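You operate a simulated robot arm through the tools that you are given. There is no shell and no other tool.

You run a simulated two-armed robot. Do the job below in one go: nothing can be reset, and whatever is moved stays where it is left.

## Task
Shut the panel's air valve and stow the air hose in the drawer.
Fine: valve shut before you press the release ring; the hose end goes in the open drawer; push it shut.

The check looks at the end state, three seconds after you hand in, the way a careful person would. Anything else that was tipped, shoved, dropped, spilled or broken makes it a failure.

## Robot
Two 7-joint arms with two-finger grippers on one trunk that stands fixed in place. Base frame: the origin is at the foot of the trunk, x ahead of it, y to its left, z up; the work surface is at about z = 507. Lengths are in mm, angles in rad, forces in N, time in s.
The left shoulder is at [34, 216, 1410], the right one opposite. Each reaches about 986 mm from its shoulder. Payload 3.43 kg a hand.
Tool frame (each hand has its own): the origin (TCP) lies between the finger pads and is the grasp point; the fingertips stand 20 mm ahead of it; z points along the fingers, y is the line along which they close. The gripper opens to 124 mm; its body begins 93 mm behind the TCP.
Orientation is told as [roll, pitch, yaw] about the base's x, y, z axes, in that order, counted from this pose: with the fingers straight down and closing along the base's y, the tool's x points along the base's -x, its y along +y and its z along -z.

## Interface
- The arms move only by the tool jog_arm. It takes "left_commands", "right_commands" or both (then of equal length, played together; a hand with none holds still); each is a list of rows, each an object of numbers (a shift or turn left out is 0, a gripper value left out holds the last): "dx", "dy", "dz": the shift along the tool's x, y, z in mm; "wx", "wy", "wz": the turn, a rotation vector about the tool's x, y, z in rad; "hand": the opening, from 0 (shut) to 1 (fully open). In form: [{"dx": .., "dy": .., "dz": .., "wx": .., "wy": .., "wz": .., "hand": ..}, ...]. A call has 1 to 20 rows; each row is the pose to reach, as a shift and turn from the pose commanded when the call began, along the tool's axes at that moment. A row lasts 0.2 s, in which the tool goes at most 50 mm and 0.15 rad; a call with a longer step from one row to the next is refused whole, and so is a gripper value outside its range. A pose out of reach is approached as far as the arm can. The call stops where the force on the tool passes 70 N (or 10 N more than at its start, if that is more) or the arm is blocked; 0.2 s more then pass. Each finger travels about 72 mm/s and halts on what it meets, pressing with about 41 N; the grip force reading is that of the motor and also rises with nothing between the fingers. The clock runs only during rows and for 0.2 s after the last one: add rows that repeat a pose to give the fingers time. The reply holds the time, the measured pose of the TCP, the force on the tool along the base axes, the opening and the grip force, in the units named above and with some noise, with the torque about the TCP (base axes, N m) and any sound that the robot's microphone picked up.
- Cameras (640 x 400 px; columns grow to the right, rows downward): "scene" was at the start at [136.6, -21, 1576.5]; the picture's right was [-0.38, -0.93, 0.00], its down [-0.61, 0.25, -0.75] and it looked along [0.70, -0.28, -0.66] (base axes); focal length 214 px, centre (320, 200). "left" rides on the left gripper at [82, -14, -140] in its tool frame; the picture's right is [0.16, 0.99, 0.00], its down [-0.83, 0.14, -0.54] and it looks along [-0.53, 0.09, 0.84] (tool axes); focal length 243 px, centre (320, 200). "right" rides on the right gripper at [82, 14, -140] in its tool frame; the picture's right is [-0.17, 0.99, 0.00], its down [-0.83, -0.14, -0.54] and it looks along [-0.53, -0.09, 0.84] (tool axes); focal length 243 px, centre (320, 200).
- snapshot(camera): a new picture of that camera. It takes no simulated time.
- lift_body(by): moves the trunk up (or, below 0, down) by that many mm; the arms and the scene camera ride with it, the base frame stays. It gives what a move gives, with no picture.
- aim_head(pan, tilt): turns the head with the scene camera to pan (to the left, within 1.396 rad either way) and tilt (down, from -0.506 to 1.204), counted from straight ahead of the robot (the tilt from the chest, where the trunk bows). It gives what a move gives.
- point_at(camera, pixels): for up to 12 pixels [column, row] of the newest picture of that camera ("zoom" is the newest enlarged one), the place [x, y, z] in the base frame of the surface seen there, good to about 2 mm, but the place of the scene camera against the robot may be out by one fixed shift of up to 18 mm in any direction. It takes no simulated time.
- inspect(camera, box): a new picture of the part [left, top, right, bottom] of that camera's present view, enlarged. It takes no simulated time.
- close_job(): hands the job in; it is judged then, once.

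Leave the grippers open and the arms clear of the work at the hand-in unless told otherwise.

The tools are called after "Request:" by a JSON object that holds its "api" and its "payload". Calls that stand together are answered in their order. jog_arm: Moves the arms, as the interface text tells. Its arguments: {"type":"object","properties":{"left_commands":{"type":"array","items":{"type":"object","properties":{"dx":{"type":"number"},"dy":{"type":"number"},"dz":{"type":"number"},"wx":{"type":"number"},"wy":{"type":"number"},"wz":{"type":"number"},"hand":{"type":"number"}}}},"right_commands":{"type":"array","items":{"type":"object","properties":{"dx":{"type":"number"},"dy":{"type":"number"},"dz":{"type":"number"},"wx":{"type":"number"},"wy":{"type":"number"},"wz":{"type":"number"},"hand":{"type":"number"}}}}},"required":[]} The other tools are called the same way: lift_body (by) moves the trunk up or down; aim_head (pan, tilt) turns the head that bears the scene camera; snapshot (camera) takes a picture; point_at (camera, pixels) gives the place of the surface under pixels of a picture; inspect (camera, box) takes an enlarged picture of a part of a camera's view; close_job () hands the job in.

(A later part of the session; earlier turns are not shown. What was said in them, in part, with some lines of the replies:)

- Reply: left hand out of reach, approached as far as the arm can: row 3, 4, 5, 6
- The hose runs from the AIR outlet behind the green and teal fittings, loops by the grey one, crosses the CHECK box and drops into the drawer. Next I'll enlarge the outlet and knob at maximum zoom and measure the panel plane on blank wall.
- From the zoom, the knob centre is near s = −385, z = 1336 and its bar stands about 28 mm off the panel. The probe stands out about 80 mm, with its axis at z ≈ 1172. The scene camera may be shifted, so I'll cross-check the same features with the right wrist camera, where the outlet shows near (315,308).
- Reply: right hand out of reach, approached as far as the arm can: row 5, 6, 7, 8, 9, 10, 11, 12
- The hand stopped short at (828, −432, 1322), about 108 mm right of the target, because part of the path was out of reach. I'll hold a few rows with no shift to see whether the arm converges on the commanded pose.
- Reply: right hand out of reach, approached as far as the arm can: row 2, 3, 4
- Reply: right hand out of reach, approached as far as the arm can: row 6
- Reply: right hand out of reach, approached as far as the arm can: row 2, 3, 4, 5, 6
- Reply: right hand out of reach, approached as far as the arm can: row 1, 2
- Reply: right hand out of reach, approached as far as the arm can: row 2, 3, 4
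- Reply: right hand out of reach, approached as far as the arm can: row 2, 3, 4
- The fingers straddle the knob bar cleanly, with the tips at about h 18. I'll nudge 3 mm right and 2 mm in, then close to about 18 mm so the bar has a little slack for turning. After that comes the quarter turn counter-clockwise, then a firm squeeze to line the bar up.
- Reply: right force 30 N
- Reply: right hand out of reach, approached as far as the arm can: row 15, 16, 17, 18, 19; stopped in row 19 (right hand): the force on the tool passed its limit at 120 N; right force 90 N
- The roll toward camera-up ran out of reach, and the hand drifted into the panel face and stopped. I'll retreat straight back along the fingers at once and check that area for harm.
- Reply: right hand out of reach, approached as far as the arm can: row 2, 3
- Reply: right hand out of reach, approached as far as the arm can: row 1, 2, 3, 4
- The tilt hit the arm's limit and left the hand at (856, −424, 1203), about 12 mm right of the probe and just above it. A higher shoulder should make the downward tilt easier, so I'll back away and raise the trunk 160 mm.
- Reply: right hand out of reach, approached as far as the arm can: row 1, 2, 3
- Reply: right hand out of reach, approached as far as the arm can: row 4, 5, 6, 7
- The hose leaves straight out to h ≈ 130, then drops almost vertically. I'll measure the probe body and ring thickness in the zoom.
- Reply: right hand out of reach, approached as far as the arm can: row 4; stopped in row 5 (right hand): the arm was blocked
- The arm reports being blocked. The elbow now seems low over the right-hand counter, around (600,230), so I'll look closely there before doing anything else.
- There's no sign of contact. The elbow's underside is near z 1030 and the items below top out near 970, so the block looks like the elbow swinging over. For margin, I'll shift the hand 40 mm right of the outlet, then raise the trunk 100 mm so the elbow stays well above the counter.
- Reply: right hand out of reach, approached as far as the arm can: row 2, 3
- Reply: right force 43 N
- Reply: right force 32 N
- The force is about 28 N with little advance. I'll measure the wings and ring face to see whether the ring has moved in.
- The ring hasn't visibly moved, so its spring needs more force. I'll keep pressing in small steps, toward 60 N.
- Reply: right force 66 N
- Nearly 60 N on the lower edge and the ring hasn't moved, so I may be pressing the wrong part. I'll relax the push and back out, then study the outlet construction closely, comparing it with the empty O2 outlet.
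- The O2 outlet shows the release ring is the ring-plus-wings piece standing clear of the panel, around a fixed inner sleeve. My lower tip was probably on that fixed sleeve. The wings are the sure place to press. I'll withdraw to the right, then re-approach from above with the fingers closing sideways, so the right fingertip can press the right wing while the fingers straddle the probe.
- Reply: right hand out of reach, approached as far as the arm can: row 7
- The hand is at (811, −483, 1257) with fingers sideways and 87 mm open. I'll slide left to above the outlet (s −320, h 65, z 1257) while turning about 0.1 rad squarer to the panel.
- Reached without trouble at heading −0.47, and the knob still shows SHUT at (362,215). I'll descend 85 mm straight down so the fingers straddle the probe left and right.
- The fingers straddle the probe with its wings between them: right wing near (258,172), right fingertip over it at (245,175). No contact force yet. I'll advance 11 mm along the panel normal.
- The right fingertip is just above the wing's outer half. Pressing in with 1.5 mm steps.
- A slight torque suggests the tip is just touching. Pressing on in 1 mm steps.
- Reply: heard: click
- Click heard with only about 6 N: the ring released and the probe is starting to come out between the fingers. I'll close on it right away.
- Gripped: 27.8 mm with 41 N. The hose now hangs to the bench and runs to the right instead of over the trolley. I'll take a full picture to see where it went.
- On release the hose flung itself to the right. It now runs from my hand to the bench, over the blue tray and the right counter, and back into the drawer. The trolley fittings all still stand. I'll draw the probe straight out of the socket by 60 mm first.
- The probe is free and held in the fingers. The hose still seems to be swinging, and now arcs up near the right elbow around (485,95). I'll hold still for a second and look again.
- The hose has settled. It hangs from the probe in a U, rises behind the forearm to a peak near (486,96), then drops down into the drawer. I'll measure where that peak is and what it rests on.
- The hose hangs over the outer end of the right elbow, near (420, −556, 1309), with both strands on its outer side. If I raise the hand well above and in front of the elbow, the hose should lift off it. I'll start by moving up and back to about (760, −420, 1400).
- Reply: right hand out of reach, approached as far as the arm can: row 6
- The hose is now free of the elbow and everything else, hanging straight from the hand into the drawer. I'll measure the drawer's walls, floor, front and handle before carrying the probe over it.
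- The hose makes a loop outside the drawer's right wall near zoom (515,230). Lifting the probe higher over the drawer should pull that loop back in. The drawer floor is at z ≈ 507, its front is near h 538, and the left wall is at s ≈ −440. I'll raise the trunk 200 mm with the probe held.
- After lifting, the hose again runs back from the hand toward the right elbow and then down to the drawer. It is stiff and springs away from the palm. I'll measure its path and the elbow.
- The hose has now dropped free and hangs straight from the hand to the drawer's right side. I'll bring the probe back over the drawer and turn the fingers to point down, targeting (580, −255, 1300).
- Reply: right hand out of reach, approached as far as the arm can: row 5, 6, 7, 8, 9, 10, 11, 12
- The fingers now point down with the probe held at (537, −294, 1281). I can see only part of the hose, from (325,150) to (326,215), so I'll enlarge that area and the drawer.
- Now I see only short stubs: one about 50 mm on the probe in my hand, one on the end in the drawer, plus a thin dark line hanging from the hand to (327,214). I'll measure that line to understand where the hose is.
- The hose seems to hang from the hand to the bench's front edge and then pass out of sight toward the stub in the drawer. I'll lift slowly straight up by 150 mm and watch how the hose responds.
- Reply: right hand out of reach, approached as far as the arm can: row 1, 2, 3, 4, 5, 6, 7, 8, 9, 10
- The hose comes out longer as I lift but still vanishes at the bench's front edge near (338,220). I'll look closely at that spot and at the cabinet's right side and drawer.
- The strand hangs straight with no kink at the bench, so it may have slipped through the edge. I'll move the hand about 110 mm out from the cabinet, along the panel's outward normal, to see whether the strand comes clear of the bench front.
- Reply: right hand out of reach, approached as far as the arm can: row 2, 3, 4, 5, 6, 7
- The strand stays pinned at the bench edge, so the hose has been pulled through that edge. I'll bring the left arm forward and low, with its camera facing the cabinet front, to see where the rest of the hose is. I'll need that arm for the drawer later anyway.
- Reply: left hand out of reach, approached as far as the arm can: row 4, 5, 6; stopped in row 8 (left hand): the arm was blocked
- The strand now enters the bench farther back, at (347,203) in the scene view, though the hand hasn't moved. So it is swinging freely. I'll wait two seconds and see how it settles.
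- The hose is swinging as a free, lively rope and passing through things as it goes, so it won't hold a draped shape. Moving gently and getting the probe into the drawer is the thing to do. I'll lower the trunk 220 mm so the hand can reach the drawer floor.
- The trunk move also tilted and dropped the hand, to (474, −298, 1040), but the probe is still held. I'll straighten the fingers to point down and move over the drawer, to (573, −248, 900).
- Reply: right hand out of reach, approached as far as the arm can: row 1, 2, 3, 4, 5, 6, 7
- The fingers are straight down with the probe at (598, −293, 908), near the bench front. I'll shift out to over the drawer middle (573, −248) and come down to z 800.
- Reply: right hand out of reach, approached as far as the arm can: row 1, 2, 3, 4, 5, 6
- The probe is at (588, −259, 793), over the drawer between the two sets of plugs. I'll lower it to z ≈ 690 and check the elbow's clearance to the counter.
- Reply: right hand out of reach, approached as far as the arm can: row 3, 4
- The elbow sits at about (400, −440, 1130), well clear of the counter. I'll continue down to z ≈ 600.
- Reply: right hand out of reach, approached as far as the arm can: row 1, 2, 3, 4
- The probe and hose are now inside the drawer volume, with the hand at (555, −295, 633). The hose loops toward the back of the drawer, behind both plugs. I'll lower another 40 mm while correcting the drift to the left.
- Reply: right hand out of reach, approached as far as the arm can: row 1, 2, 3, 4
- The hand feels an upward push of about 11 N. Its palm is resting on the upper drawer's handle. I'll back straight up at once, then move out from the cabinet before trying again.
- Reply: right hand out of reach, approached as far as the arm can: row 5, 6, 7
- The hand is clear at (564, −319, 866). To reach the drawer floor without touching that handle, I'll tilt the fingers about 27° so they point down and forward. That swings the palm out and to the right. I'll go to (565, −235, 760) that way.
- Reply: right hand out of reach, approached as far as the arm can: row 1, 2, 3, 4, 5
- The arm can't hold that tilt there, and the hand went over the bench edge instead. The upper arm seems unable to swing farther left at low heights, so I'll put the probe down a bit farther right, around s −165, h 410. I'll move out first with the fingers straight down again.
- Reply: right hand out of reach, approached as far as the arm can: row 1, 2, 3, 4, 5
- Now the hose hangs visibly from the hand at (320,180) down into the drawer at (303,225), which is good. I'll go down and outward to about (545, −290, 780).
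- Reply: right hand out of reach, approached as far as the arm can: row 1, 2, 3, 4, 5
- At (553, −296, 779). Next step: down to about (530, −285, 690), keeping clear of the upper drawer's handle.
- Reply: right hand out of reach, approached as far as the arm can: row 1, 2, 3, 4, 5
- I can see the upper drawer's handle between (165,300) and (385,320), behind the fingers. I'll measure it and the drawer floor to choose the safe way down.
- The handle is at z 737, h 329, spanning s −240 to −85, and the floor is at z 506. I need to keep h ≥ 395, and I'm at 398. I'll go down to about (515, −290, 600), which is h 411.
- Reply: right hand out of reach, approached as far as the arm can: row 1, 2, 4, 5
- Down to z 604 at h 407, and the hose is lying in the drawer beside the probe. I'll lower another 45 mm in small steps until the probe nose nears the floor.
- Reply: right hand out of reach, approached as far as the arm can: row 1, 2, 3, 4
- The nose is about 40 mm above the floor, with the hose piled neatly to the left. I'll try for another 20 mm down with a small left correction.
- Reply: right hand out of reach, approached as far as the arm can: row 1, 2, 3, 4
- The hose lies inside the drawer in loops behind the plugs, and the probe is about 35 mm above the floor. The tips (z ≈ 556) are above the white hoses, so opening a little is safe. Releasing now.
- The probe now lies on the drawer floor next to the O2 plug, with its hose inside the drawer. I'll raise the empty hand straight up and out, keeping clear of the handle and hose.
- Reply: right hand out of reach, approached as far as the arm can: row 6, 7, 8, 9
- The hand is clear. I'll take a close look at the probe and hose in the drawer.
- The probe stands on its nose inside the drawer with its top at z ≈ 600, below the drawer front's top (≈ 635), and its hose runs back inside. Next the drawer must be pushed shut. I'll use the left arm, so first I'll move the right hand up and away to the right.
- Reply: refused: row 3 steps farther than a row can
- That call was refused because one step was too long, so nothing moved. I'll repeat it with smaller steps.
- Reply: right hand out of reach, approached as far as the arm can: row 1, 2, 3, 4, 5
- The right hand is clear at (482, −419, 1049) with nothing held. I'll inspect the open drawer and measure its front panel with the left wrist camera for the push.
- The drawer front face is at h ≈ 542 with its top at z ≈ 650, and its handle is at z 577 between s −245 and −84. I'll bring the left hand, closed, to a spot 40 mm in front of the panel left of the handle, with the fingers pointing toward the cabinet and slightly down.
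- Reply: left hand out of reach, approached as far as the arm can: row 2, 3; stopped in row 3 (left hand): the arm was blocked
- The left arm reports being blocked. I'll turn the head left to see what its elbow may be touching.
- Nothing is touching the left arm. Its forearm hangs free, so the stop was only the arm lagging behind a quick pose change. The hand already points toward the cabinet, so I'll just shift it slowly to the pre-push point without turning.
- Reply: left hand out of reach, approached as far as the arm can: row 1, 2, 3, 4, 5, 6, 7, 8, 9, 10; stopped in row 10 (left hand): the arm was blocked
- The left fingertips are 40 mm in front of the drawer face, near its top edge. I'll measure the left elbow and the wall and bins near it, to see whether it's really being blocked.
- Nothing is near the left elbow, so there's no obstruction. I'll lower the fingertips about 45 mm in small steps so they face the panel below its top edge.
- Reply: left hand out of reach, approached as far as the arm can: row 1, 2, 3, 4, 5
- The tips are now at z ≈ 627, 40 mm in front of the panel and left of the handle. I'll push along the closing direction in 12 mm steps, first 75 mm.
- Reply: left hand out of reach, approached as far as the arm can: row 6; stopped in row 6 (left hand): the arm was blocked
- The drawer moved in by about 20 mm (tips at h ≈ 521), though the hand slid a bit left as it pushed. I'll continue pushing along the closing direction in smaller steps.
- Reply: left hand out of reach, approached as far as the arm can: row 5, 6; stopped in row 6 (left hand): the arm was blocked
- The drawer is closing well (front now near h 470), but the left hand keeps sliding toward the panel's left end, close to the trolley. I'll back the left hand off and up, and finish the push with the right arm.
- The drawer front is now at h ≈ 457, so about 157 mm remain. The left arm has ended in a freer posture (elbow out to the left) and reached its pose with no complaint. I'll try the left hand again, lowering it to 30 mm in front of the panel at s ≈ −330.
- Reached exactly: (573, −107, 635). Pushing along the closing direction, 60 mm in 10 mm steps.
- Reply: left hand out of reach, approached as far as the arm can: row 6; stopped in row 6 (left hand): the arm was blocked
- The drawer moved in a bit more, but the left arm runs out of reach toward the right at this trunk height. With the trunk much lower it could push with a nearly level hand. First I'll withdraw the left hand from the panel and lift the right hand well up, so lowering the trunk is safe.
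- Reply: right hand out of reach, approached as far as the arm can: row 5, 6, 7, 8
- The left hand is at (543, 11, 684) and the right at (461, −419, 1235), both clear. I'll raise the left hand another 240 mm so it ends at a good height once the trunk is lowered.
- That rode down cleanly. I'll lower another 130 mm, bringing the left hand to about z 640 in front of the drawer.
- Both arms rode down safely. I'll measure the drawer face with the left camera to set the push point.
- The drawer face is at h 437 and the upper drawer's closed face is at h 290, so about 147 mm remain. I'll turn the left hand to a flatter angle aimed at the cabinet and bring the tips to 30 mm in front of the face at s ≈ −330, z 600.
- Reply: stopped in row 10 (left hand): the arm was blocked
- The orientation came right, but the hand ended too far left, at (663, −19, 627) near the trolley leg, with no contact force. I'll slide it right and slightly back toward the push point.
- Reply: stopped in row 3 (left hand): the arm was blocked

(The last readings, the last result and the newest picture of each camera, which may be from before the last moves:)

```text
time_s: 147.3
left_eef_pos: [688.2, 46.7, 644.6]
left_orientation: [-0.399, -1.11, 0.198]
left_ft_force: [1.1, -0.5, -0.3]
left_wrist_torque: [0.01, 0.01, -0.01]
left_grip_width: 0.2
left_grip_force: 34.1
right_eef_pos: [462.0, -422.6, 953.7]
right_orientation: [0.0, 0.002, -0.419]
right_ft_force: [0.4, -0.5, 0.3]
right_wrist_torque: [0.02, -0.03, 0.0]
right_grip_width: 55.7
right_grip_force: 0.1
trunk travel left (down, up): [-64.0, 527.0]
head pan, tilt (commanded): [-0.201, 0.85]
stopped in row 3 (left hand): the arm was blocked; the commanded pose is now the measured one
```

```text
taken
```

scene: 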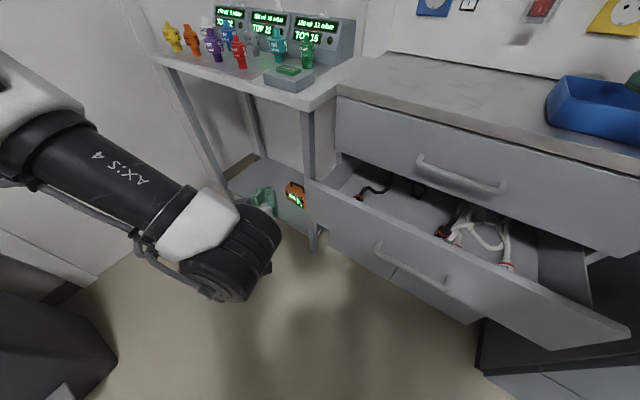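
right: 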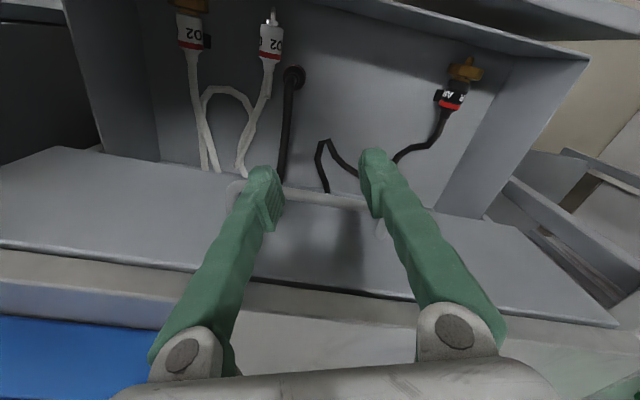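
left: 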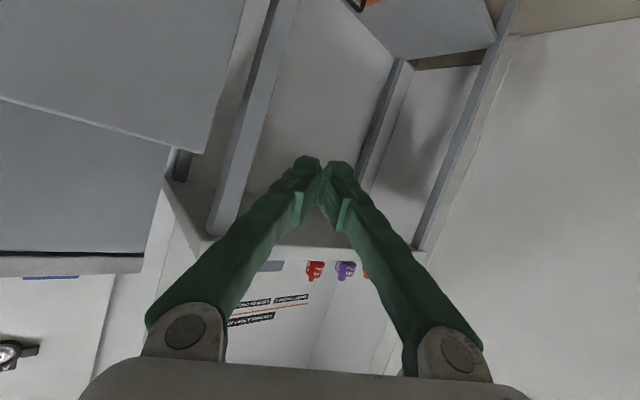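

That shift went the wrong way as the arm re-posed itself, and the left hand is now at (688, 47, 645) in front of the trolley's open frame. I'll retreat straight back along the fingers, away from the trolley.

Request:
{"api": "jog_arm", "payload": {"left_commands": [{"dz": -30}, {"dz": -60}, {"dz": -90}, {"dz": -120}, {"dz": -150}, {"dz": -180}, {"dz": -200}]}}

Request:
{"api": "snapshot", "payload": {"camera": "scene"}}

Request:
{"api": "inspect", "payload": {"camera": "scene", "box": [140, 0, 400, 260]}}

```text
time_s: 147.8
left_eef_pos: [700.2, 155.9, 671.6]
left_orientation: [-0.589, -1.054, 0.614]
left_ft_force: [0.8, 0.2, 0.4]
left_wrist_torque: [0.03, 0.01, 0.02]
left_grip_width: 0.1
left_grip_force: 34.4
left hand out of reach, approached as far as the arm can: row 2
right_eef_pos: [462.8, -421.5, 954.2]
right_orientation: [0.002, 0.002, -0.419]
right_ft_force: [0.8, 0.3, -0.1]
right_wrist_torque: [0.0, 0.02, -0.01]
right_grip_width: 55.9
right_grip_force: 0.0
trunk travel left (down, up): [-64.0, 527.0]
head pan, tilt (commanded): [-0.201, 0.85]
stopped in row 2 (left hand): the arm was blocked; the commanded pose is now the measured one
```

```text
taken
```

scene: 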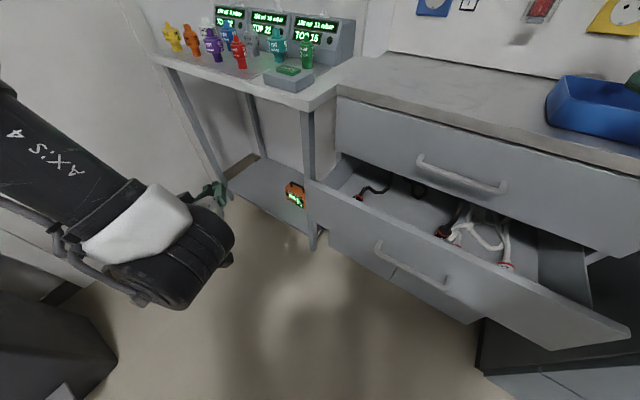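

```text
1.54 times, centred on (270, 130) of scene
```

zoom: 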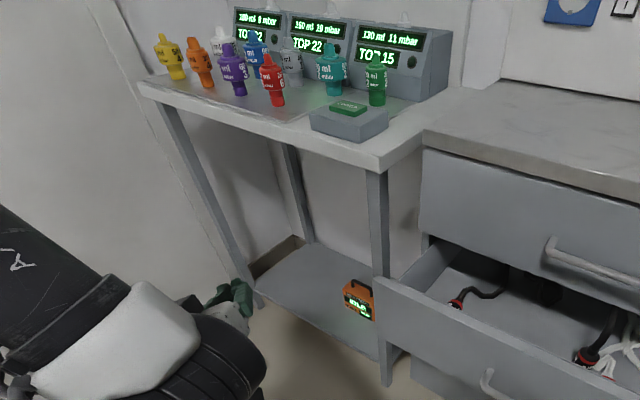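

The left hand swung farther left, to (700, 156, 672), near the trolley's left leg but with no contact force. I'll check where that leg is, then pull the hand back toward the robot in small steps.

Request:
{"api": "point_at", "payload": {"camera": "scene", "pixels": [[195, 120], [212, 170], [222, 190], [230, 200], [310, 150], [312, 220], [215, 185], [240, 175], [300, 195], [175, 65]]}}

Request:
{"api": "jog_arm", "payload": {"left_commands": [{"dx": 1.5, "dz": -13}, {"dx": 3, "dz": -26}, {"dx": 4.5, "dz": -39}, {"dx": 6, "dz": -52}, {"dx": 7.5, "dz": -65}, {"dx": 9, "dz": -78}, {"dx": 10.5, "dz": -91}, {"dx": 12, "dz": -104}]}}

Request:
{"api": "snapshot", "payload": {"camera": "scene"}}

```text
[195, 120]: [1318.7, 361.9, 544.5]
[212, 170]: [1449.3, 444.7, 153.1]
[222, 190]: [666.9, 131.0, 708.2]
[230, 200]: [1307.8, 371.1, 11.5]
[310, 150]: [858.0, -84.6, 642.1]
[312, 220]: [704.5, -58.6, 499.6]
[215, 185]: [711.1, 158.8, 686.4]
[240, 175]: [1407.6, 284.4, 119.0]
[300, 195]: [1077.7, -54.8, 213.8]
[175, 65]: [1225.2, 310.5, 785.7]
```

```text
time_s: 148.5
left_eef_pos: [692.2, 214.7, 685.8]
left_orientation: [-0.694, -0.997, 0.85]
left_ft_force: [0.5, -0.4, -0.4]
left_wrist_torque: [-0.04, 0.01, -0.02]
left_grip_width: 0.0
left_grip_force: 34.6
left hand out of reach, approached as far as the arm can: row 3
right_eef_pos: [461.4, -421.8, 954.8]
right_orientation: [0.0, 0.0, -0.419]
right_ft_force: [0.8, -0.1, 0.0]
right_wrist_torque: [-0.03, 0.0, -0.03]
right_grip_width: 55.9
right_grip_force: 0.0
trunk travel left (down, up): [-64.0, 527.0]
head pan, tilt (commanded): [-0.201, 0.85]
stopped in row 3 (left hand): the arm was blocked; the commanded pose is now the measured one
```

```text
taken
```

scene: 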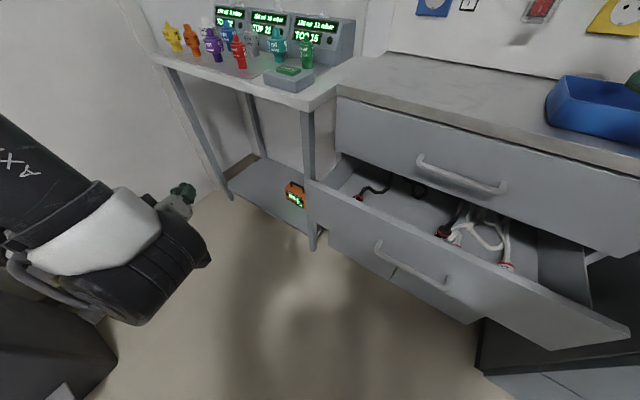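

The trolley legs are actually far from the hand (the right one at x ≈ 858), so it's safe. I'll bring the left hand back to the earlier good posture near (496, 72, 650), fingers more downward, in gentle steps.

Request:
{"api": "jog_arm", "payload": {"left_commands": [{"dx": 15.9, "dy": -7.4, "dz": -17.2, "wx": 0.006, "wy": 0.0744, "wz": 0.0228}, {"dx": 31.7, "dy": -14.8, "dz": -34.3, "wx": 0.0123, "wy": 0.1487, "wz": 0.0456}, {"dx": 47.6, "dy": -22.2, "dz": -51.5, "wx": 0.0184, "wy": 0.2231, "wz": 0.0684}, {"dx": 63.5, "dy": -29.6, "dz": -68.7, "wx": 0.0245, "wy": 0.2975, "wz": 0.0912}, {"dx": 79.4, "dy": -37, "dz": -85.9, "wx": 0.0307, "wy": 0.3719, "wz": 0.114}, {"dx": 95.2, "dy": -44.5, "dz": -103, "wx": 0.0368, "wy": 0.4462, "wz": 0.1369}, {"dx": 111.1, "dy": -51.9, "dz": -120.2, "wx": 0.0429, "wy": 0.5206, "wz": 0.1597}, {"dx": 127, "dy": -59.3, "dz": -137.4, "wx": 0.049, "wy": 0.595, "wz": 0.1825}, {"dx": 142.8, "dy": -66.7, "dz": -154.5, "wx": 0.0552, "wy": 0.6693, "wz": 0.2053}, {"dx": 158.7, "dy": -74.1, "dz": -171.7, "wx": 0.0613, "wy": 0.7437, "wz": 0.2281}]}}

Request:
{"api": "snapshot", "payload": {"camera": "scene"}}

```text
time_s: 150.7
left_eef_pos: [508.4, 67.8, 658.0]
left_orientation: [-0.261, -0.41, 0.129]
left_ft_force: [0.9, 0.1, 0.0]
left_wrist_torque: [-0.03, 0.01, 0.0]
left_grip_width: 0.0
left_grip_force: 34.3
left hand out of reach, approached as far as the arm can: row 4, 5, 6, 7, 8, 9, 10
right_eef_pos: [461.3, -422.8, 953.8]
right_orientation: [0.0, -0.001, -0.419]
right_ft_force: [-0.2, -0.8, -0.1]
right_wrist_torque: [-0.02, -0.01, 0.0]
right_grip_width: 55.9
right_grip_force: 0.1
trunk travel left (down, up): [-64.0, 527.0]
head pan, tilt (commanded): [-0.201, 0.85]
```

```text
taken
```

scene: 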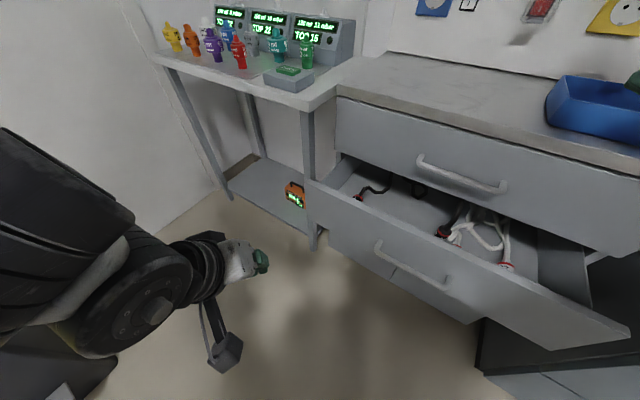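

The left hand is back in the good posture at (508, 68, 658). Keeping this orientation, I'll move to 25 mm in front of the panel, nearer its left side (s ≈ −380).

Request:
{"api": "jog_arm", "payload": {"left_commands": [{"dx": -9.1, "dy": -18.9, "dz": 14.8}, {"dx": -18.3, "dy": -37.8, "dz": 29.5}, {"dx": -27.4, "dy": -56.6, "dz": 44.3}, {"dx": -36.6, "dy": -75.5, "dz": 59}, {"dx": -45.7, "dy": -94.4, "dz": 73.8}, {"dx": -54.8, "dy": -113.3, "dz": 88.6}, {"dx": -64, "dy": -132.1, "dz": 103.3}, {"dx": -73.1, "dy": -151, "dz": 118.1}]}}

Request:
{"api": "snapshot", "payload": {"camera": "left"}}

Request:
{"api": "snapshot", "payload": {"camera": "scene"}}

```text
time_s: 152.5
left_eef_pos: [628.5, -95.0, 615.4]
left_orientation: [-0.263, -0.411, 0.129]
left_ft_force: [-0.9, 0.1, 0.3]
left_wrist_torque: [0.06, -0.01, -0.03]
left_grip_width: 0.2
left_grip_force: 34.7
right_eef_pos: [461.2, -422.8, 954.2]
right_orientation: [-0.001, 0.0, -0.42]
right_ft_force: [0.3, 0.2, -0.2]
right_wrist_torque: [-0.01, -0.02, 0.04]
right_grip_width: 55.6
right_grip_force: 0.0
trunk travel left (down, up): [-64.0, 527.0]
head pan, tilt (commanded): [-0.201, 0.85]
```

```text
taken
```

left: 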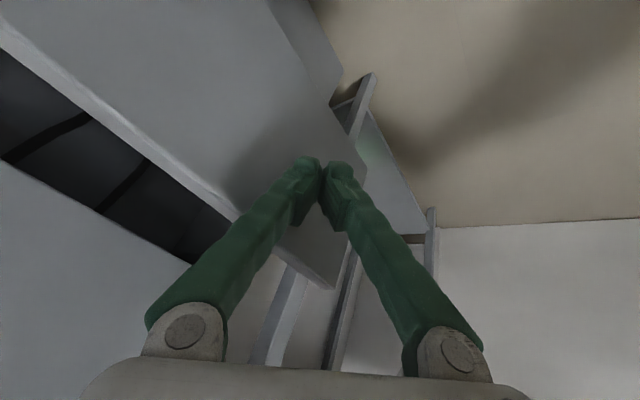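

```text
taken
```

scene: 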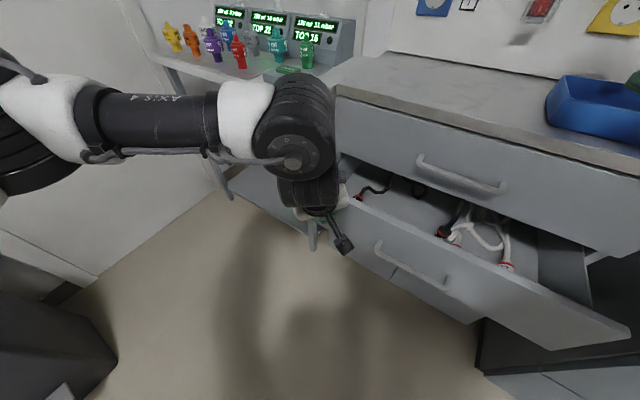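

Reached exactly with no complaint, and the posture looks good. Pushing along the closing direction now, 60 mm in 12 mm steps.

Request:
{"api": "jog_arm", "payload": {"left_commands": [{"dx": -6.7, "dy": -8.5, "dz": 5.3}, {"dx": -13.4, "dy": -16.9, "dz": 10.5}, {"dx": -20.1, "dy": -25.4, "dz": 15.8}, {"dx": -26.8, "dy": -33.9, "dz": 21.1}, {"dx": -33.5, "dy": -42.3, "dz": 26.3}]}}

Request:
{"api": "snapshot", "payload": {"camera": "scene"}}

```text
time_s: 153.7
left_eef_pos: [669.9, -137.4, 615.5]
left_orientation: [-0.263, -0.411, 0.132]
left_ft_force: [-1.7, -0.5, 0.4]
left_wrist_torque: [0.03, 0.01, 0.0]
left_grip_width: 0.0
left_grip_force: 34.6
right_eef_pos: [462.4, -422.7, 955.3]
right_orientation: [0.0, 0.0, -0.419]
right_ft_force: [0.9, -0.3, 0.3]
right_wrist_torque: [-0.03, 0.0, 0.01]
right_grip_width: 55.8
right_grip_force: 0.0
trunk travel left (down, up): [-64.0, 527.0]
head pan, tilt (commanded): [-0.201, 0.85]
```

```text
taken
```

scene: 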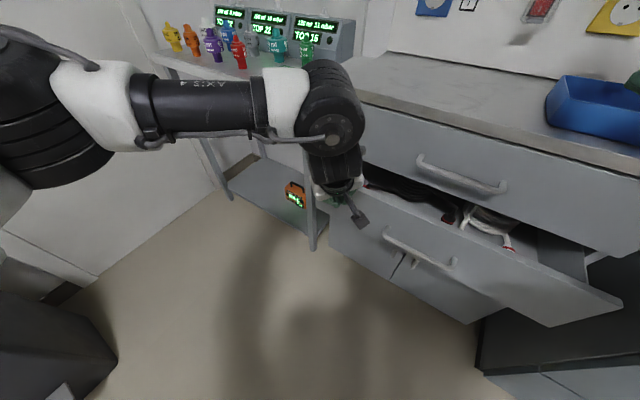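

Very good, the hand tracked exactly and the drawer is sliding in easily (face now about h 400). Another 60 mm.

Request:
{"api": "jog_arm", "payload": {"left_commands": [{"dx": -6.7, "dy": -8.5, "dz": 5.3}, {"dx": -13.4, "dy": -16.9, "dz": 10.5}, {"dx": -20.1, "dy": -25.4, "dz": 15.8}, {"dx": -26.8, "dy": -33.9, "dz": 21.1}, {"dx": -33.5, "dy": -42.3, "dz": 26.3}]}}

Request:
{"api": "snapshot", "payload": {"camera": "scene"}}

Request:
{"api": "snapshot", "payload": {"camera": "left"}}

```text
time_s: 154.8
left_eef_pos: [776.5, -112.5, 652.5]
left_orientation: [-0.345, -0.397, 0.314]
left_ft_force: [0.2, 0.6, -0.3]
left_wrist_torque: [0.0, 0.01, -0.02]
left_grip_width: 0.0
left_grip_force: 34.1
right_eef_pos: [461.6, -422.0, 954.1]
right_orientation: [-0.002, 0.0, -0.419]
right_ft_force: [0.3, -0.2, 0.0]
right_wrist_torque: [0.03, 0.03, -0.02]
right_grip_width: 55.7
right_grip_force: 0.0
trunk travel left (down, up): [-64.0, 527.0]
head pan, tilt (commanded): [-0.201, 0.85]
stopped in row 5 (left hand): the arm was blocked; the commanded pose is now the measured one
```

```text
taken
```

scene: 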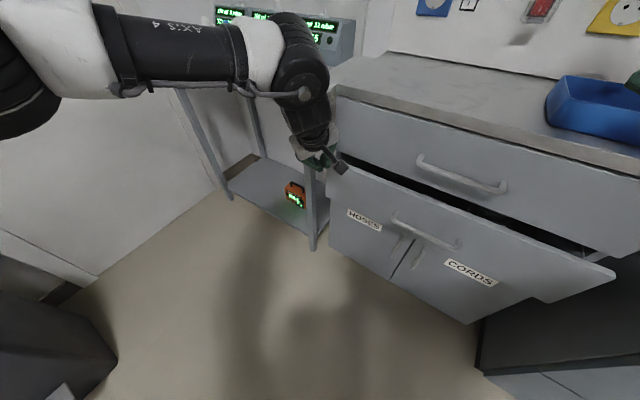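

```text
taken
```

left: 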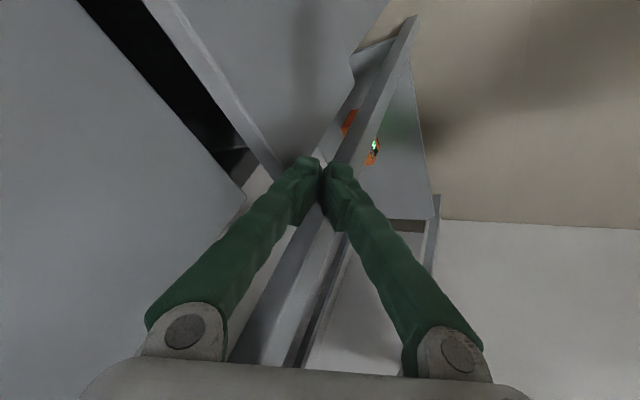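

The drawer is nearly shut now, but the left hand slipped past the panel's left end, to (777, −113, 653), close to the trolley's leg. No force is showing. I'll back it straight out away from the cabinet first.

Request:
{"api": "jog_arm", "payload": {"left_commands": [{"dx": 6.3, "dy": 11.7, "dz": -7}, {"dx": 12.6, "dy": 23.4, "dz": -14}, {"dx": 20.9, "dy": 39, "dz": -23.3}, {"dx": 29.3, "dy": 54.5, "dz": -32.7}, {"dx": 41.9, "dy": 77.9, "dz": -46.7}]}}

Request:
{"api": "snapshot", "payload": {"camera": "scene"}}

Request:
{"api": "snapshot", "payload": {"camera": "left"}}

```text
time_s: 156.1
left_eef_pos: [703.2, -43.7, 650.7]
left_orientation: [-0.34, -0.401, 0.304]
left_ft_force: [0.1, -0.3, -1.1]
left_wrist_torque: [0.0, 0.01, -0.03]
left_grip_width: 0.1
left_grip_force: 35.0
right_eef_pos: [462.5, -422.5, 954.6]
right_orientation: [0.0, -0.001, -0.419]
right_ft_force: [-0.3, -0.2, -0.3]
right_wrist_torque: [0.01, 0.01, -0.01]
right_grip_width: 55.6
right_grip_force: 0.0
trunk travel left (down, up): [-64.0, 527.0]
head pan, tilt (commanded): [-0.201, 0.85]
```

```text
taken
```

scene: 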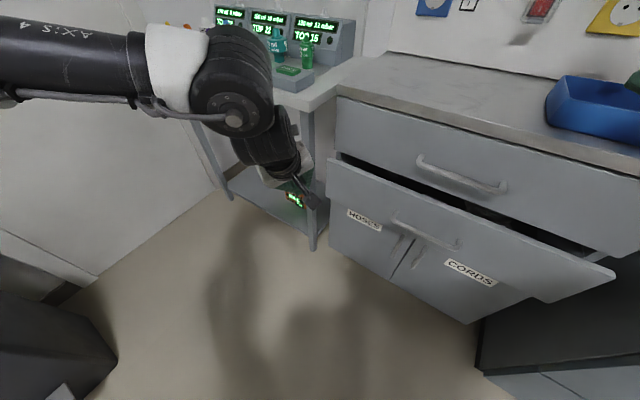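

```text
taken
```

left: 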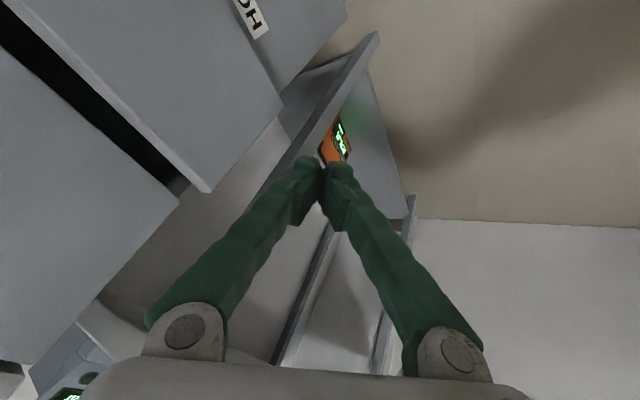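

Backed out cleanly. I'll measure the drawer face, the upper drawer face and the trolley leg to see how much travel remains.

Request:
{"api": "point_at", "payload": {"camera": "left", "pixels": [[150, 100], [200, 170], [230, 120], [100, 40], [60, 180], [120, 230], [300, 145], [340, 100], [210, 185], [180, 195]]}}

Request:
{"api": "inspect", "payload": {"camera": "scene", "box": [300, 80, 640, 340]}}

```text
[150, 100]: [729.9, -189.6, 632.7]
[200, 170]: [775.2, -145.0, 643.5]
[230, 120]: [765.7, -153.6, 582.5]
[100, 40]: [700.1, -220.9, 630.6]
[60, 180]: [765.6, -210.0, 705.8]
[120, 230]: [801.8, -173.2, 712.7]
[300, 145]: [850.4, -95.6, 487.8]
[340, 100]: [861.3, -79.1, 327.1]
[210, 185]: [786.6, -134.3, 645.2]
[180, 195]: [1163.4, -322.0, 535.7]
```

```text
1.54 times, centred on (470, 210) of scene
```

zoom: 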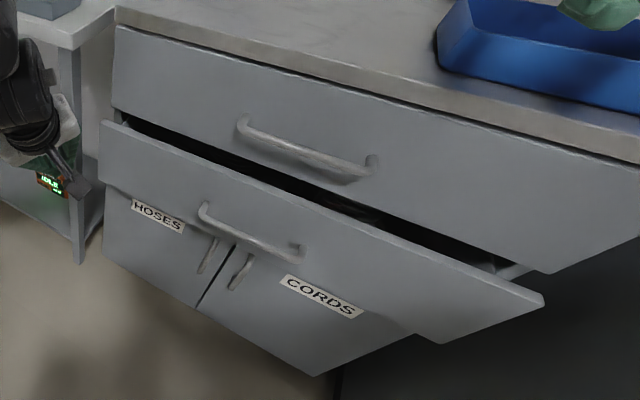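

Only about 40 mm remains (face at h 330, closed at about 290). I'll flatten the left hand a little to gain reach, and bring the tips to 25 mm in front of the panel at s ≈ −390, well inside its left end at −461.

Request:
{"api": "jog_arm", "payload": {"left_commands": [{"dx": 6.5, "dy": -16.5, "dz": 8.1, "wx": 0.043, "wy": -0.02}, {"dx": 13.1, "dy": -33.1, "dz": 16.2, "wx": 0.086, "wy": -0.041}, {"dx": 19.7, "dy": -49.6, "dz": 24.3, "wx": 0.129, "wy": -0.061}, {"dx": 26.2, "dy": -66.1, "dz": 32.3, "wx": 0.173, "wy": -0.082}, {"dx": 32.8, "dy": -82.7, "dz": 40.4, "wx": 0.216, "wy": -0.102}, {"dx": 39.3, "dy": -99.2, "dz": 48.5, "wx": 0.259, "wy": -0.1225}]}}

Request:
{"api": "snapshot", "payload": {"camera": "left"}}

```text
time_s: 157.4
left_eef_pos: [706.5, -157.3, 623.6]
left_orientation: [-0.627, -0.509, 0.371]
left_ft_force: [0.8, 0.3, -0.9]
left_wrist_torque: [0.02, 0.01, -0.04]
left_grip_width: 0.1
left_grip_force: 33.8
right_eef_pos: [462.5, -422.2, 954.3]
right_orientation: [0.0, 0.002, -0.419]
right_ft_force: [-0.1, 0.1, -0.5]
right_wrist_torque: [-0.03, 0.01, 0.0]
right_grip_width: 55.7
right_grip_force: 0.1
trunk travel left (down, up): [-64.0, 527.0]
head pan, tilt (commanded): [-0.201, 0.85]
```

```text
taken
```

left: 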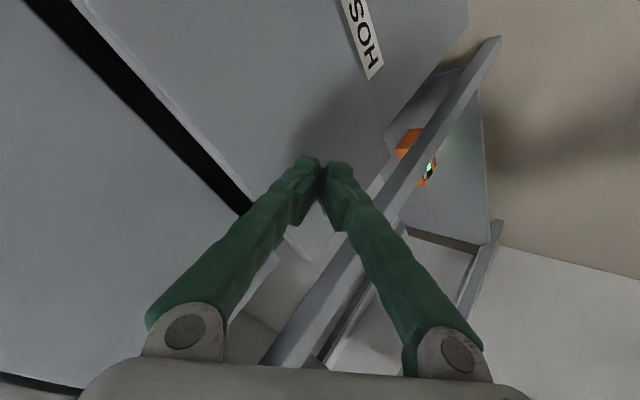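

In position exactly, with the panel right ahead. Pushing the last stretch in 10 mm steps.

Request:
{"api": "jog_arm", "payload": {"left_commands": [{"dx": -3.5, "dy": -6.3, "dz": 7}, {"dx": -7, "dy": -12.5, "dz": 13.9}, {"dx": -10.5, "dy": -18.8, "dz": 20.9}, {"dx": -14.1, "dy": -25, "dz": 27.8}, {"dx": -17.6, "dy": -31.3, "dz": 34.8}]}}

Request:
{"api": "snapshot", "payload": {"camera": "scene"}}

Request:
{"api": "snapshot", "payload": {"camera": "left"}}

```text
time_s: 158.7
left_eef_pos: [743.5, -192.8, 625.2]
left_orientation: [-0.626, -0.51, 0.369]
left_ft_force: [0.3, -0.8, 0.5]
left_wrist_torque: [0.01, 0.01, -0.01]
left_grip_width: 0.1
left_grip_force: 34.9
right_eef_pos: [462.1, -422.7, 953.5]
right_orientation: [0.0, 0.001, -0.418]
right_ft_force: [1.1, -0.7, 0.1]
right_wrist_torque: [-0.02, -0.02, 0.03]
right_grip_width: 55.7
right_grip_force: 0.1
trunk travel left (down, up): [-64.0, 527.0]
head pan, tilt (commanded): [-0.201, 0.85]
```

```text
taken
```

scene: 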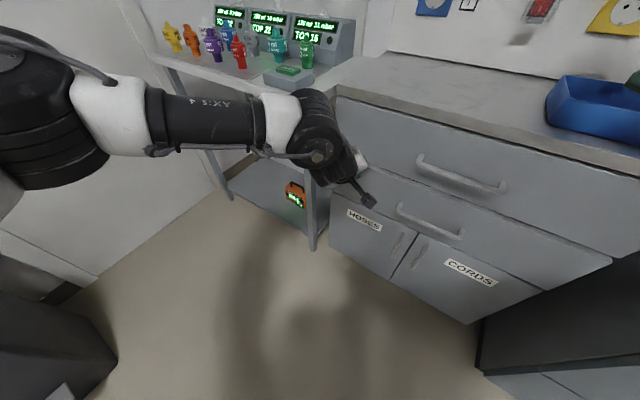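

```text
taken
```

left: 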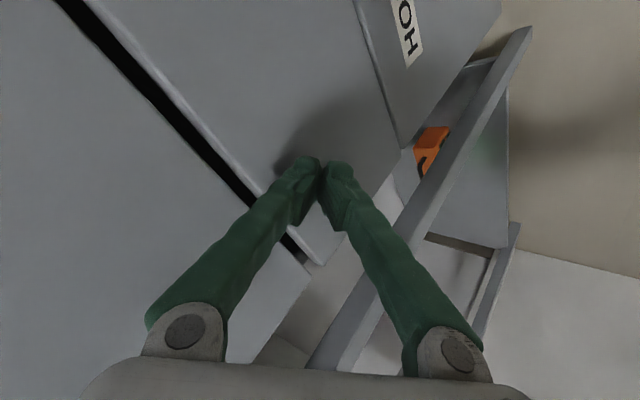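

Nearly shut, about 14 mm to go (tips at h ≈ 304). Continuing in 6 mm steps until it stops against the frame.

Request:
{"api": "jog_arm", "payload": {"left_commands": [{"dx": -2.1, "dy": -3.8, "dz": 4.2}, {"dx": -4.2, "dy": -7.5, "dz": 8.3}, {"dx": -5.6, "dy": -10, "dz": 11.1}, {"dx": -7, "dy": -12.5, "dz": 13.9}, {"dx": -8.1, "dy": -14.4, "dz": 16}]}}

Request:
{"api": "snapshot", "payload": {"camera": "scene"}}

Request:
{"api": "snapshot", "payload": {"camera": "left"}}

```text
time_s: 159.5
left_eef_pos: [757.3, -189.6, 627.7]
left_orientation: [-0.629, -0.481, 0.384]
left_ft_force: [-22.2, 10.6, 5.0]
left_wrist_torque: [-0.11, -0.14, -0.1]
left_grip_width: 0.0
left_grip_force: 33.9
right_eef_pos: [458.9, -421.5, 955.7]
right_orientation: [-0.002, -0.001, -0.418]
right_ft_force: [0.6, -0.9, 1.0]
right_wrist_torque: [0.01, -0.01, 0.0]
right_grip_width: 55.7
right_grip_force: 0.0
trunk travel left (down, up): [-64.0, 527.0]
head pan, tilt (commanded): [-0.201, 0.85]
stopped in row 4 (left hand): the force on the tool passed its limit at 75 N (the readings are from after the stop); the commanded pose is now the measured one
```

```text
taken
```

scene: 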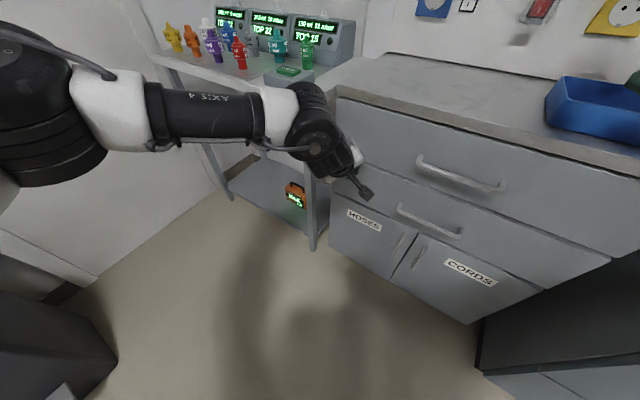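

```text
taken
```

left: 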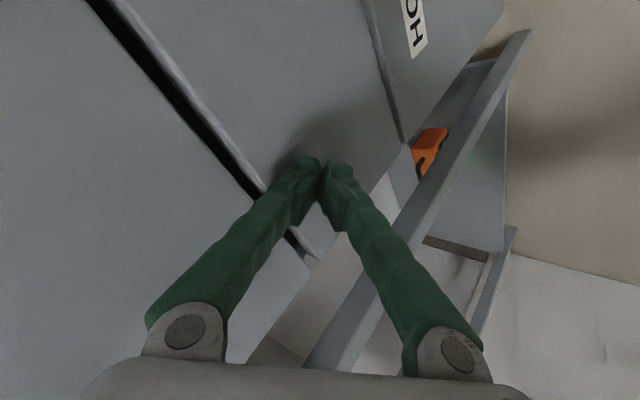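

The push met 75 N, so the drawer has come up against its stop. I'll back off 30 mm and compare the drawer face with the upper drawer's face.

Request:
{"api": "jog_arm", "payload": {"left_commands": [{"dx": 3.5, "dy": 6.3, "dz": -7}, {"dx": 7, "dy": 12.5, "dz": -13.9}, {"dx": 10.5, "dy": 18.8, "dz": -20.9}]}}

Request:
{"api": "snapshot", "payload": {"camera": "left"}}

Request:
{"api": "point_at", "payload": {"camera": "left", "pixels": [[200, 80], [260, 150], [330, 120], [240, 60], [60, 150], [150, 200], [100, 100], [200, 250], [420, 30], [440, 70]]}}

Request:
{"api": "inspect", "payload": {"camera": "scene", "box": [320, 80, 640, 330]}}

```text
time_s: 160.3
left_eef_pos: [735.3, -170.4, 625.8]
left_orientation: [-0.629, -0.487, 0.384]
left_ft_force: [0.2, 0.0, -1.1]
left_wrist_torque: [0.02, -0.03, -0.02]
left_grip_width: 0.0
left_grip_force: 34.3
right_eef_pos: [461.7, -421.3, 954.7]
right_orientation: [0.0, 0.0, -0.418]
right_ft_force: [-0.1, 0.5, 0.2]
right_wrist_torque: [-0.02, 0.0, -0.02]
right_grip_width: 55.9
right_grip_force: 0.1
trunk travel left (down, up): [-64.0, 527.0]
head pan, tilt (commanded): [-0.201, 0.85]
```

```text
taken
```

left: 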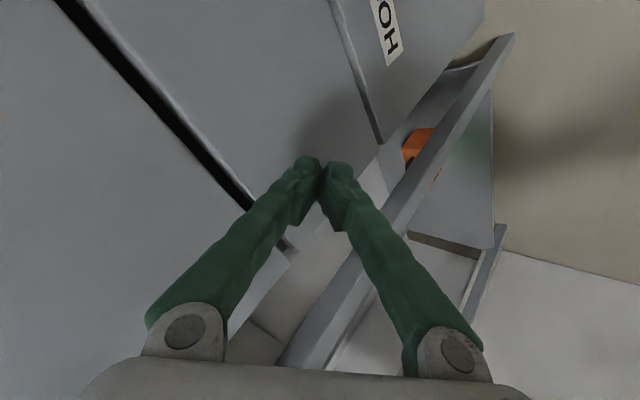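

```text
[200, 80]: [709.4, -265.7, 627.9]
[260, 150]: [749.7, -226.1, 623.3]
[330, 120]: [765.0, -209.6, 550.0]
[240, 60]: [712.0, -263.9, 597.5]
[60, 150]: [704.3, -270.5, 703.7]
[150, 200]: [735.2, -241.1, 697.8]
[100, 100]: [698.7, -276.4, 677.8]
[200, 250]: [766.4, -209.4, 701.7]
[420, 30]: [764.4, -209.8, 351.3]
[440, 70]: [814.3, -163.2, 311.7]
```

```text
1.60 times, centred on (480, 205) of scene
```

zoom: 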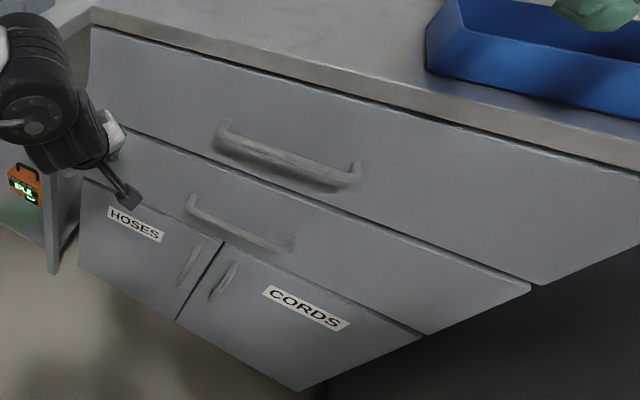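

The two drawer faces are flush (both x − y ≈ 975), so the drawer is fully shut and no hose shows outside. I'll withdraw the left hand well away from the cabinet and open it.

Request:
{"api": "jog_arm", "payload": {"left_commands": [{"dx": 8, "dy": 15, "dz": -17}, {"dx": 17, "dy": 31, "dz": -35}, {"dx": 26, "dy": 47, "dz": -52}, {"dx": 35, "dy": 63, "dz": -70}, {"dx": 44, "dy": 79, "dz": -87}, {"dx": 53, "dy": 94, "dz": -104}, {"dx": 53, "dy": 94, "dz": -104, "hand": 0.5}, {"dx": 53, "dy": 94, "dz": -104, "hand": 1.0}, {"dx": 53, "dy": 94, "dz": -104, "hand": 1.0}, {"dx": 53, "dy": 94, "dz": -104, "hand": 1.0}], "right_commands": [{"hand": 0.6}, {"hand": 0.8}, {"hand": 1.0}, {"hand": 1.0}, {"hand": 1.0}, {"hand": 1.0}, {"hand": 1.0}, {"hand": 1.0}, {"hand": 1.0}, {"hand": 1.0}]}}

Request:
{"api": "snapshot", "payload": {"camera": "scene"}}

Request:
{"api": "snapshot", "payload": {"camera": "right"}}

```text
time_s: 162.5
left_eef_pos: [631.7, -68.0, 627.5]
left_orientation: [-0.627, -0.486, 0.383]
left_ft_force: [0.3, -0.6, -1.4]
left_wrist_torque: [0.0, 0.0, 0.0]
left_grip_width: 124.1
left_grip_force: 0.2
right_eef_pos: [461.8, -422.2, 954.2]
right_orientation: [0.0, 0.001, -0.42]
right_ft_force: [-0.6, -0.4, -0.7]
right_wrist_torque: [-0.02, 0.01, -0.01]
right_grip_width: 124.2
right_grip_force: 0.0
trunk travel left (down, up): [-64.0, 527.0]
head pan, tilt (commanded): [-0.201, 0.85]
```

```text
taken
```

scene: 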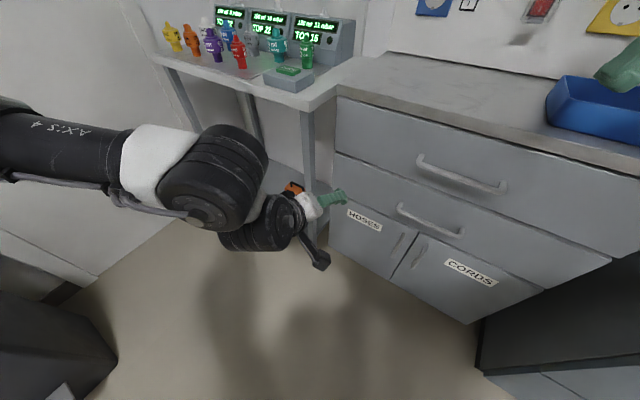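

```text
taken
```

right: 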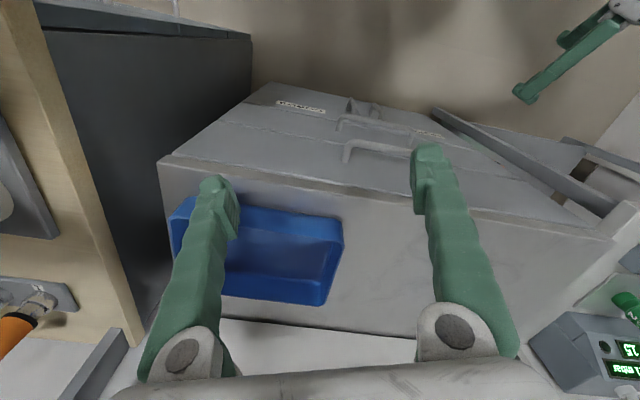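

Both grippers are open. I'll draw the left hand farther back and lift the right hand away from the bench and tray.

Request:
{"api": "jog_arm", "payload": {"left_commands": [{"dx": 9, "dy": 16, "dz": -18}, {"dx": 18, "dy": 32, "dz": -36}, {"dx": 27, "dy": 48, "dz": -54}, {"dx": 36, "dy": 64, "dz": -72}, {"dx": 46, "dy": 81, "dz": -90}], "right_commands": [{"dz": -30}, {"dz": -60}, {"dz": -90}, {"dz": -120}, {"dz": -150}]}}

Request:
{"api": "aim_head", "payload": {"pan": -0.55, "tilt": 0.25}}

Request:
{"api": "snapshot", "payload": {"camera": "scene"}}

```text
time_s: 163.7
left_eef_pos: [535.6, 23.6, 628.9]
left_orientation: [-0.63, -0.485, 0.384]
left_ft_force: [0.4, -0.3, 0.5]
left_wrist_torque: [0.01, 0.01, 0.01]
left_grip_width: 124.0
left_grip_force: 0.1
right_eef_pos: [456.0, -415.5, 962.5]
right_orientation: [0.003, -0.002, -0.417]
right_ft_force: [0.9, 0.4, 0.7]
right_wrist_torque: [0.01, -0.02, -0.02]
right_grip_width: 124.0
right_grip_force: 0.0
right hand out of reach, approached as far as the arm can: row 1, 2, 3, 4, 5
trunk travel left (down, up): [-64.0, 527.0]
head pan, tilt (commanded): [-0.201, 0.85]
```

```text
time_s: 164.7
left_eef_pos: [535.4, 24.3, 627.4]
left_orientation: [-0.627, -0.484, 0.383]
left_ft_force: [0.7, -1.1, -0.3]
left_wrist_torque: [-0.01, -0.01, -0.02]
left_grip_width: 124.0
left_grip_force: 0.1
right_eef_pos: [457.5, -415.2, 961.8]
right_orientation: [0.001, -0.001, -0.419]
right_ft_force: [-0.3, 0.4, -0.6]
right_wrist_torque: [-0.04, 0.02, 0.0]
right_grip_width: 123.8
right_grip_force: 0.1
trunk travel left (down, up): [-64.0, 527.0]
head pan, tilt (commanded): [-0.55, 0.25]
```

```text
taken
```

scene: 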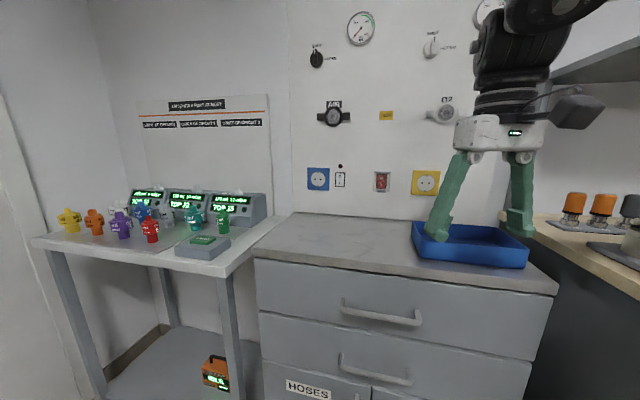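

Everything stands in place: fittings, trolley box, tray, and the valve on SHUT. I'll raise the trunk 250 mm so both hands are clear above the bench, then do a final check.

Request:
{"api": "lift_body", "payload": {"by": 250}}

Request:
{"api": "snapshot", "payload": {"camera": "scene"}}

```text
time_s: 167.3
left_eef_pos: [537.2, 24.2, 878.0]
left_orientation: [-0.628, -0.483, 0.385]
left_ft_force: [0.6, 0.3, -0.1]
left_wrist_torque: [-0.01, 0.02, 0.02]
left_grip_width: 124.0
left_grip_force: 0.0
right_eef_pos: [457.3, -416.9, 1209.7]
right_orientation: [0.003, -0.001, -0.42]
right_ft_force: [0.8, -0.6, 0.1]
right_wrist_torque: [0.0, -0.01, 0.02]
right_grip_width: 124.2
right_grip_force: 0.0
trunk travel left (down, up): [-314.0, 277.0]
head pan, tilt (commanded): [-0.55, 0.25]
```

```text
taken
```

scene: 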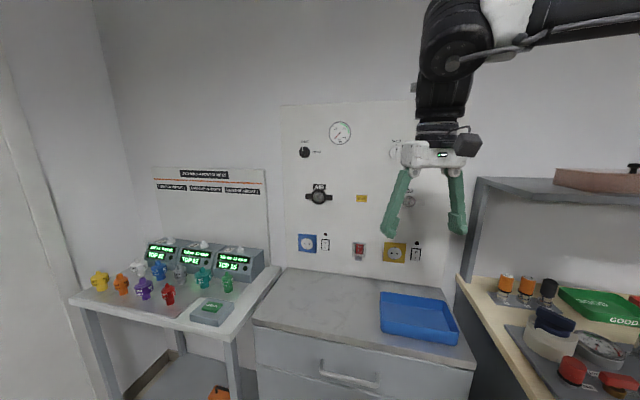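

Both arms rode up cleanly. Now I'll inspect the valve and gauge, the trolley, the counter and the cabinet front once more.

Request:
{"api": "inspect", "payload": {"camera": "scene", "box": [290, 115, 380, 215]}}

Request:
{"api": "inspect", "payload": {"camera": "scene", "box": [60, 220, 300, 380]}}

Request:
{"api": "inspect", "payload": {"camera": "scene", "box": [450, 250, 640, 400]}}

Request:
{"api": "aim_head", "payload": {"pan": -0.45, "tilt": 0.8}}

Request:
{"api": "snapshot", "payload": {"camera": "scene"}}

```text
4.00 times, centred on (335, 165) of scene
```

zoom: 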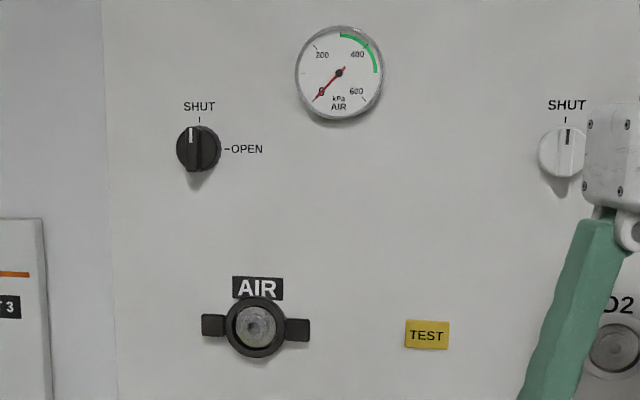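

```text
2.50 times, centred on (180, 300) of scene
```

zoom: 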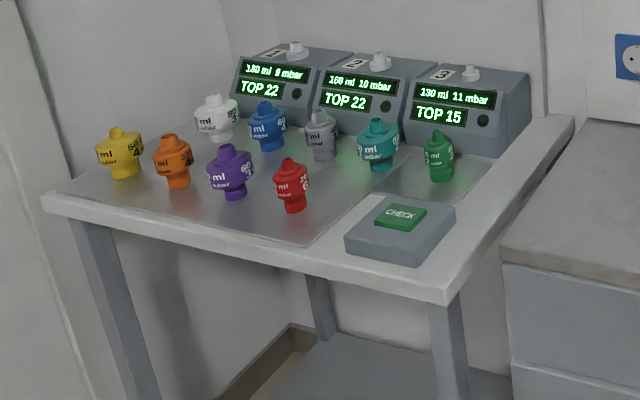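

```text
2.67 times, centred on (545, 325) of scene
```

zoom: 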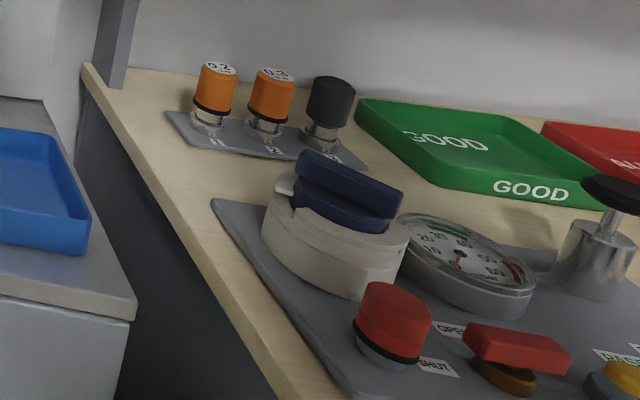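

```text
time_s: 168.2
left_eef_pos: [536.7, 24.8, 878.6]
left_orientation: [-0.629, -0.485, 0.385]
left_ft_force: [0.0, 0.1, -0.2]
left_wrist_torque: [-0.01, -0.01, 0.02]
left_grip_width: 124.0
left_grip_force: 0.0
right_eef_pos: [456.6, -416.8, 1209.6]
right_orientation: [0.002, -0.004, -0.42]
right_ft_force: [1.2, -0.7, 0.5]
right_wrist_torque: [0.01, -0.01, -0.01]
right_grip_width: 123.7
right_grip_force: 0.0
trunk travel left (down, up): [-314.0, 277.0]
head pan, tilt (commanded): [-0.45, 0.799]
```

```text
taken
```

scene: 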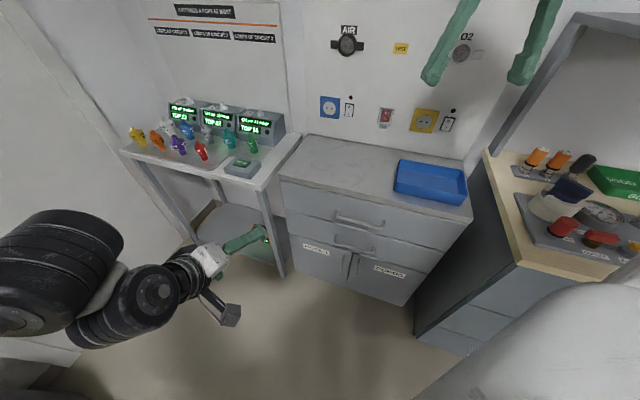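

Final check:
- **Valve:** knob on SHUT, AIR gauge at 0, outlet empty.
- **Drawer:** flush with its neighbour, no hose showing outside.
- **Other items:** fittings, CHECK box, tray and counter items all stand as they were.
- **Arms:** grippers open and both arms clear.

I'm handing the job in.

Request:
{"api": "close_job", "payload": {}}

```text
The job is handed in.
```

The air valve is shut, the hose end is in the drawer, and the drawer is pushed shut. I've handed the job in; no result came back.

- **Valve:** The knob points to SHUT and the AIR gauge reads 0. I shut it before pressing the release ring; the probe then came free with a click.
- **Hose:** I let the hose end go about 35 mm above the drawer floor, next to the O2 plug, and its other end was already in there. The drawer face is flush with the drawer above, and no hose showed outside.
- **Hose behaviour:** On release the hose whipped about and at times seemed to pass through the bench and drawer. Before closing, it was lying inside the drawer and running back under the cabinet, so I can't say exactly how it lies now.
- **Contacts along the way:**
  - The right hand bumped the panel next to the air gauge and stopped at about 120 N.
  - It pressed on the release ring at up to about 60 N before the wing press that worked.
  - It rested lightly on the upper drawer's handle.
  - The left hand slipped past the drawer's edge, near the trolley leg.
  - The last push met 75 N at the drawer's stop.
- **Surroundings:** Nothing looked tipped, moved or damaged in the last pictures.

Both grippers are open and the arms are clear of the bench.
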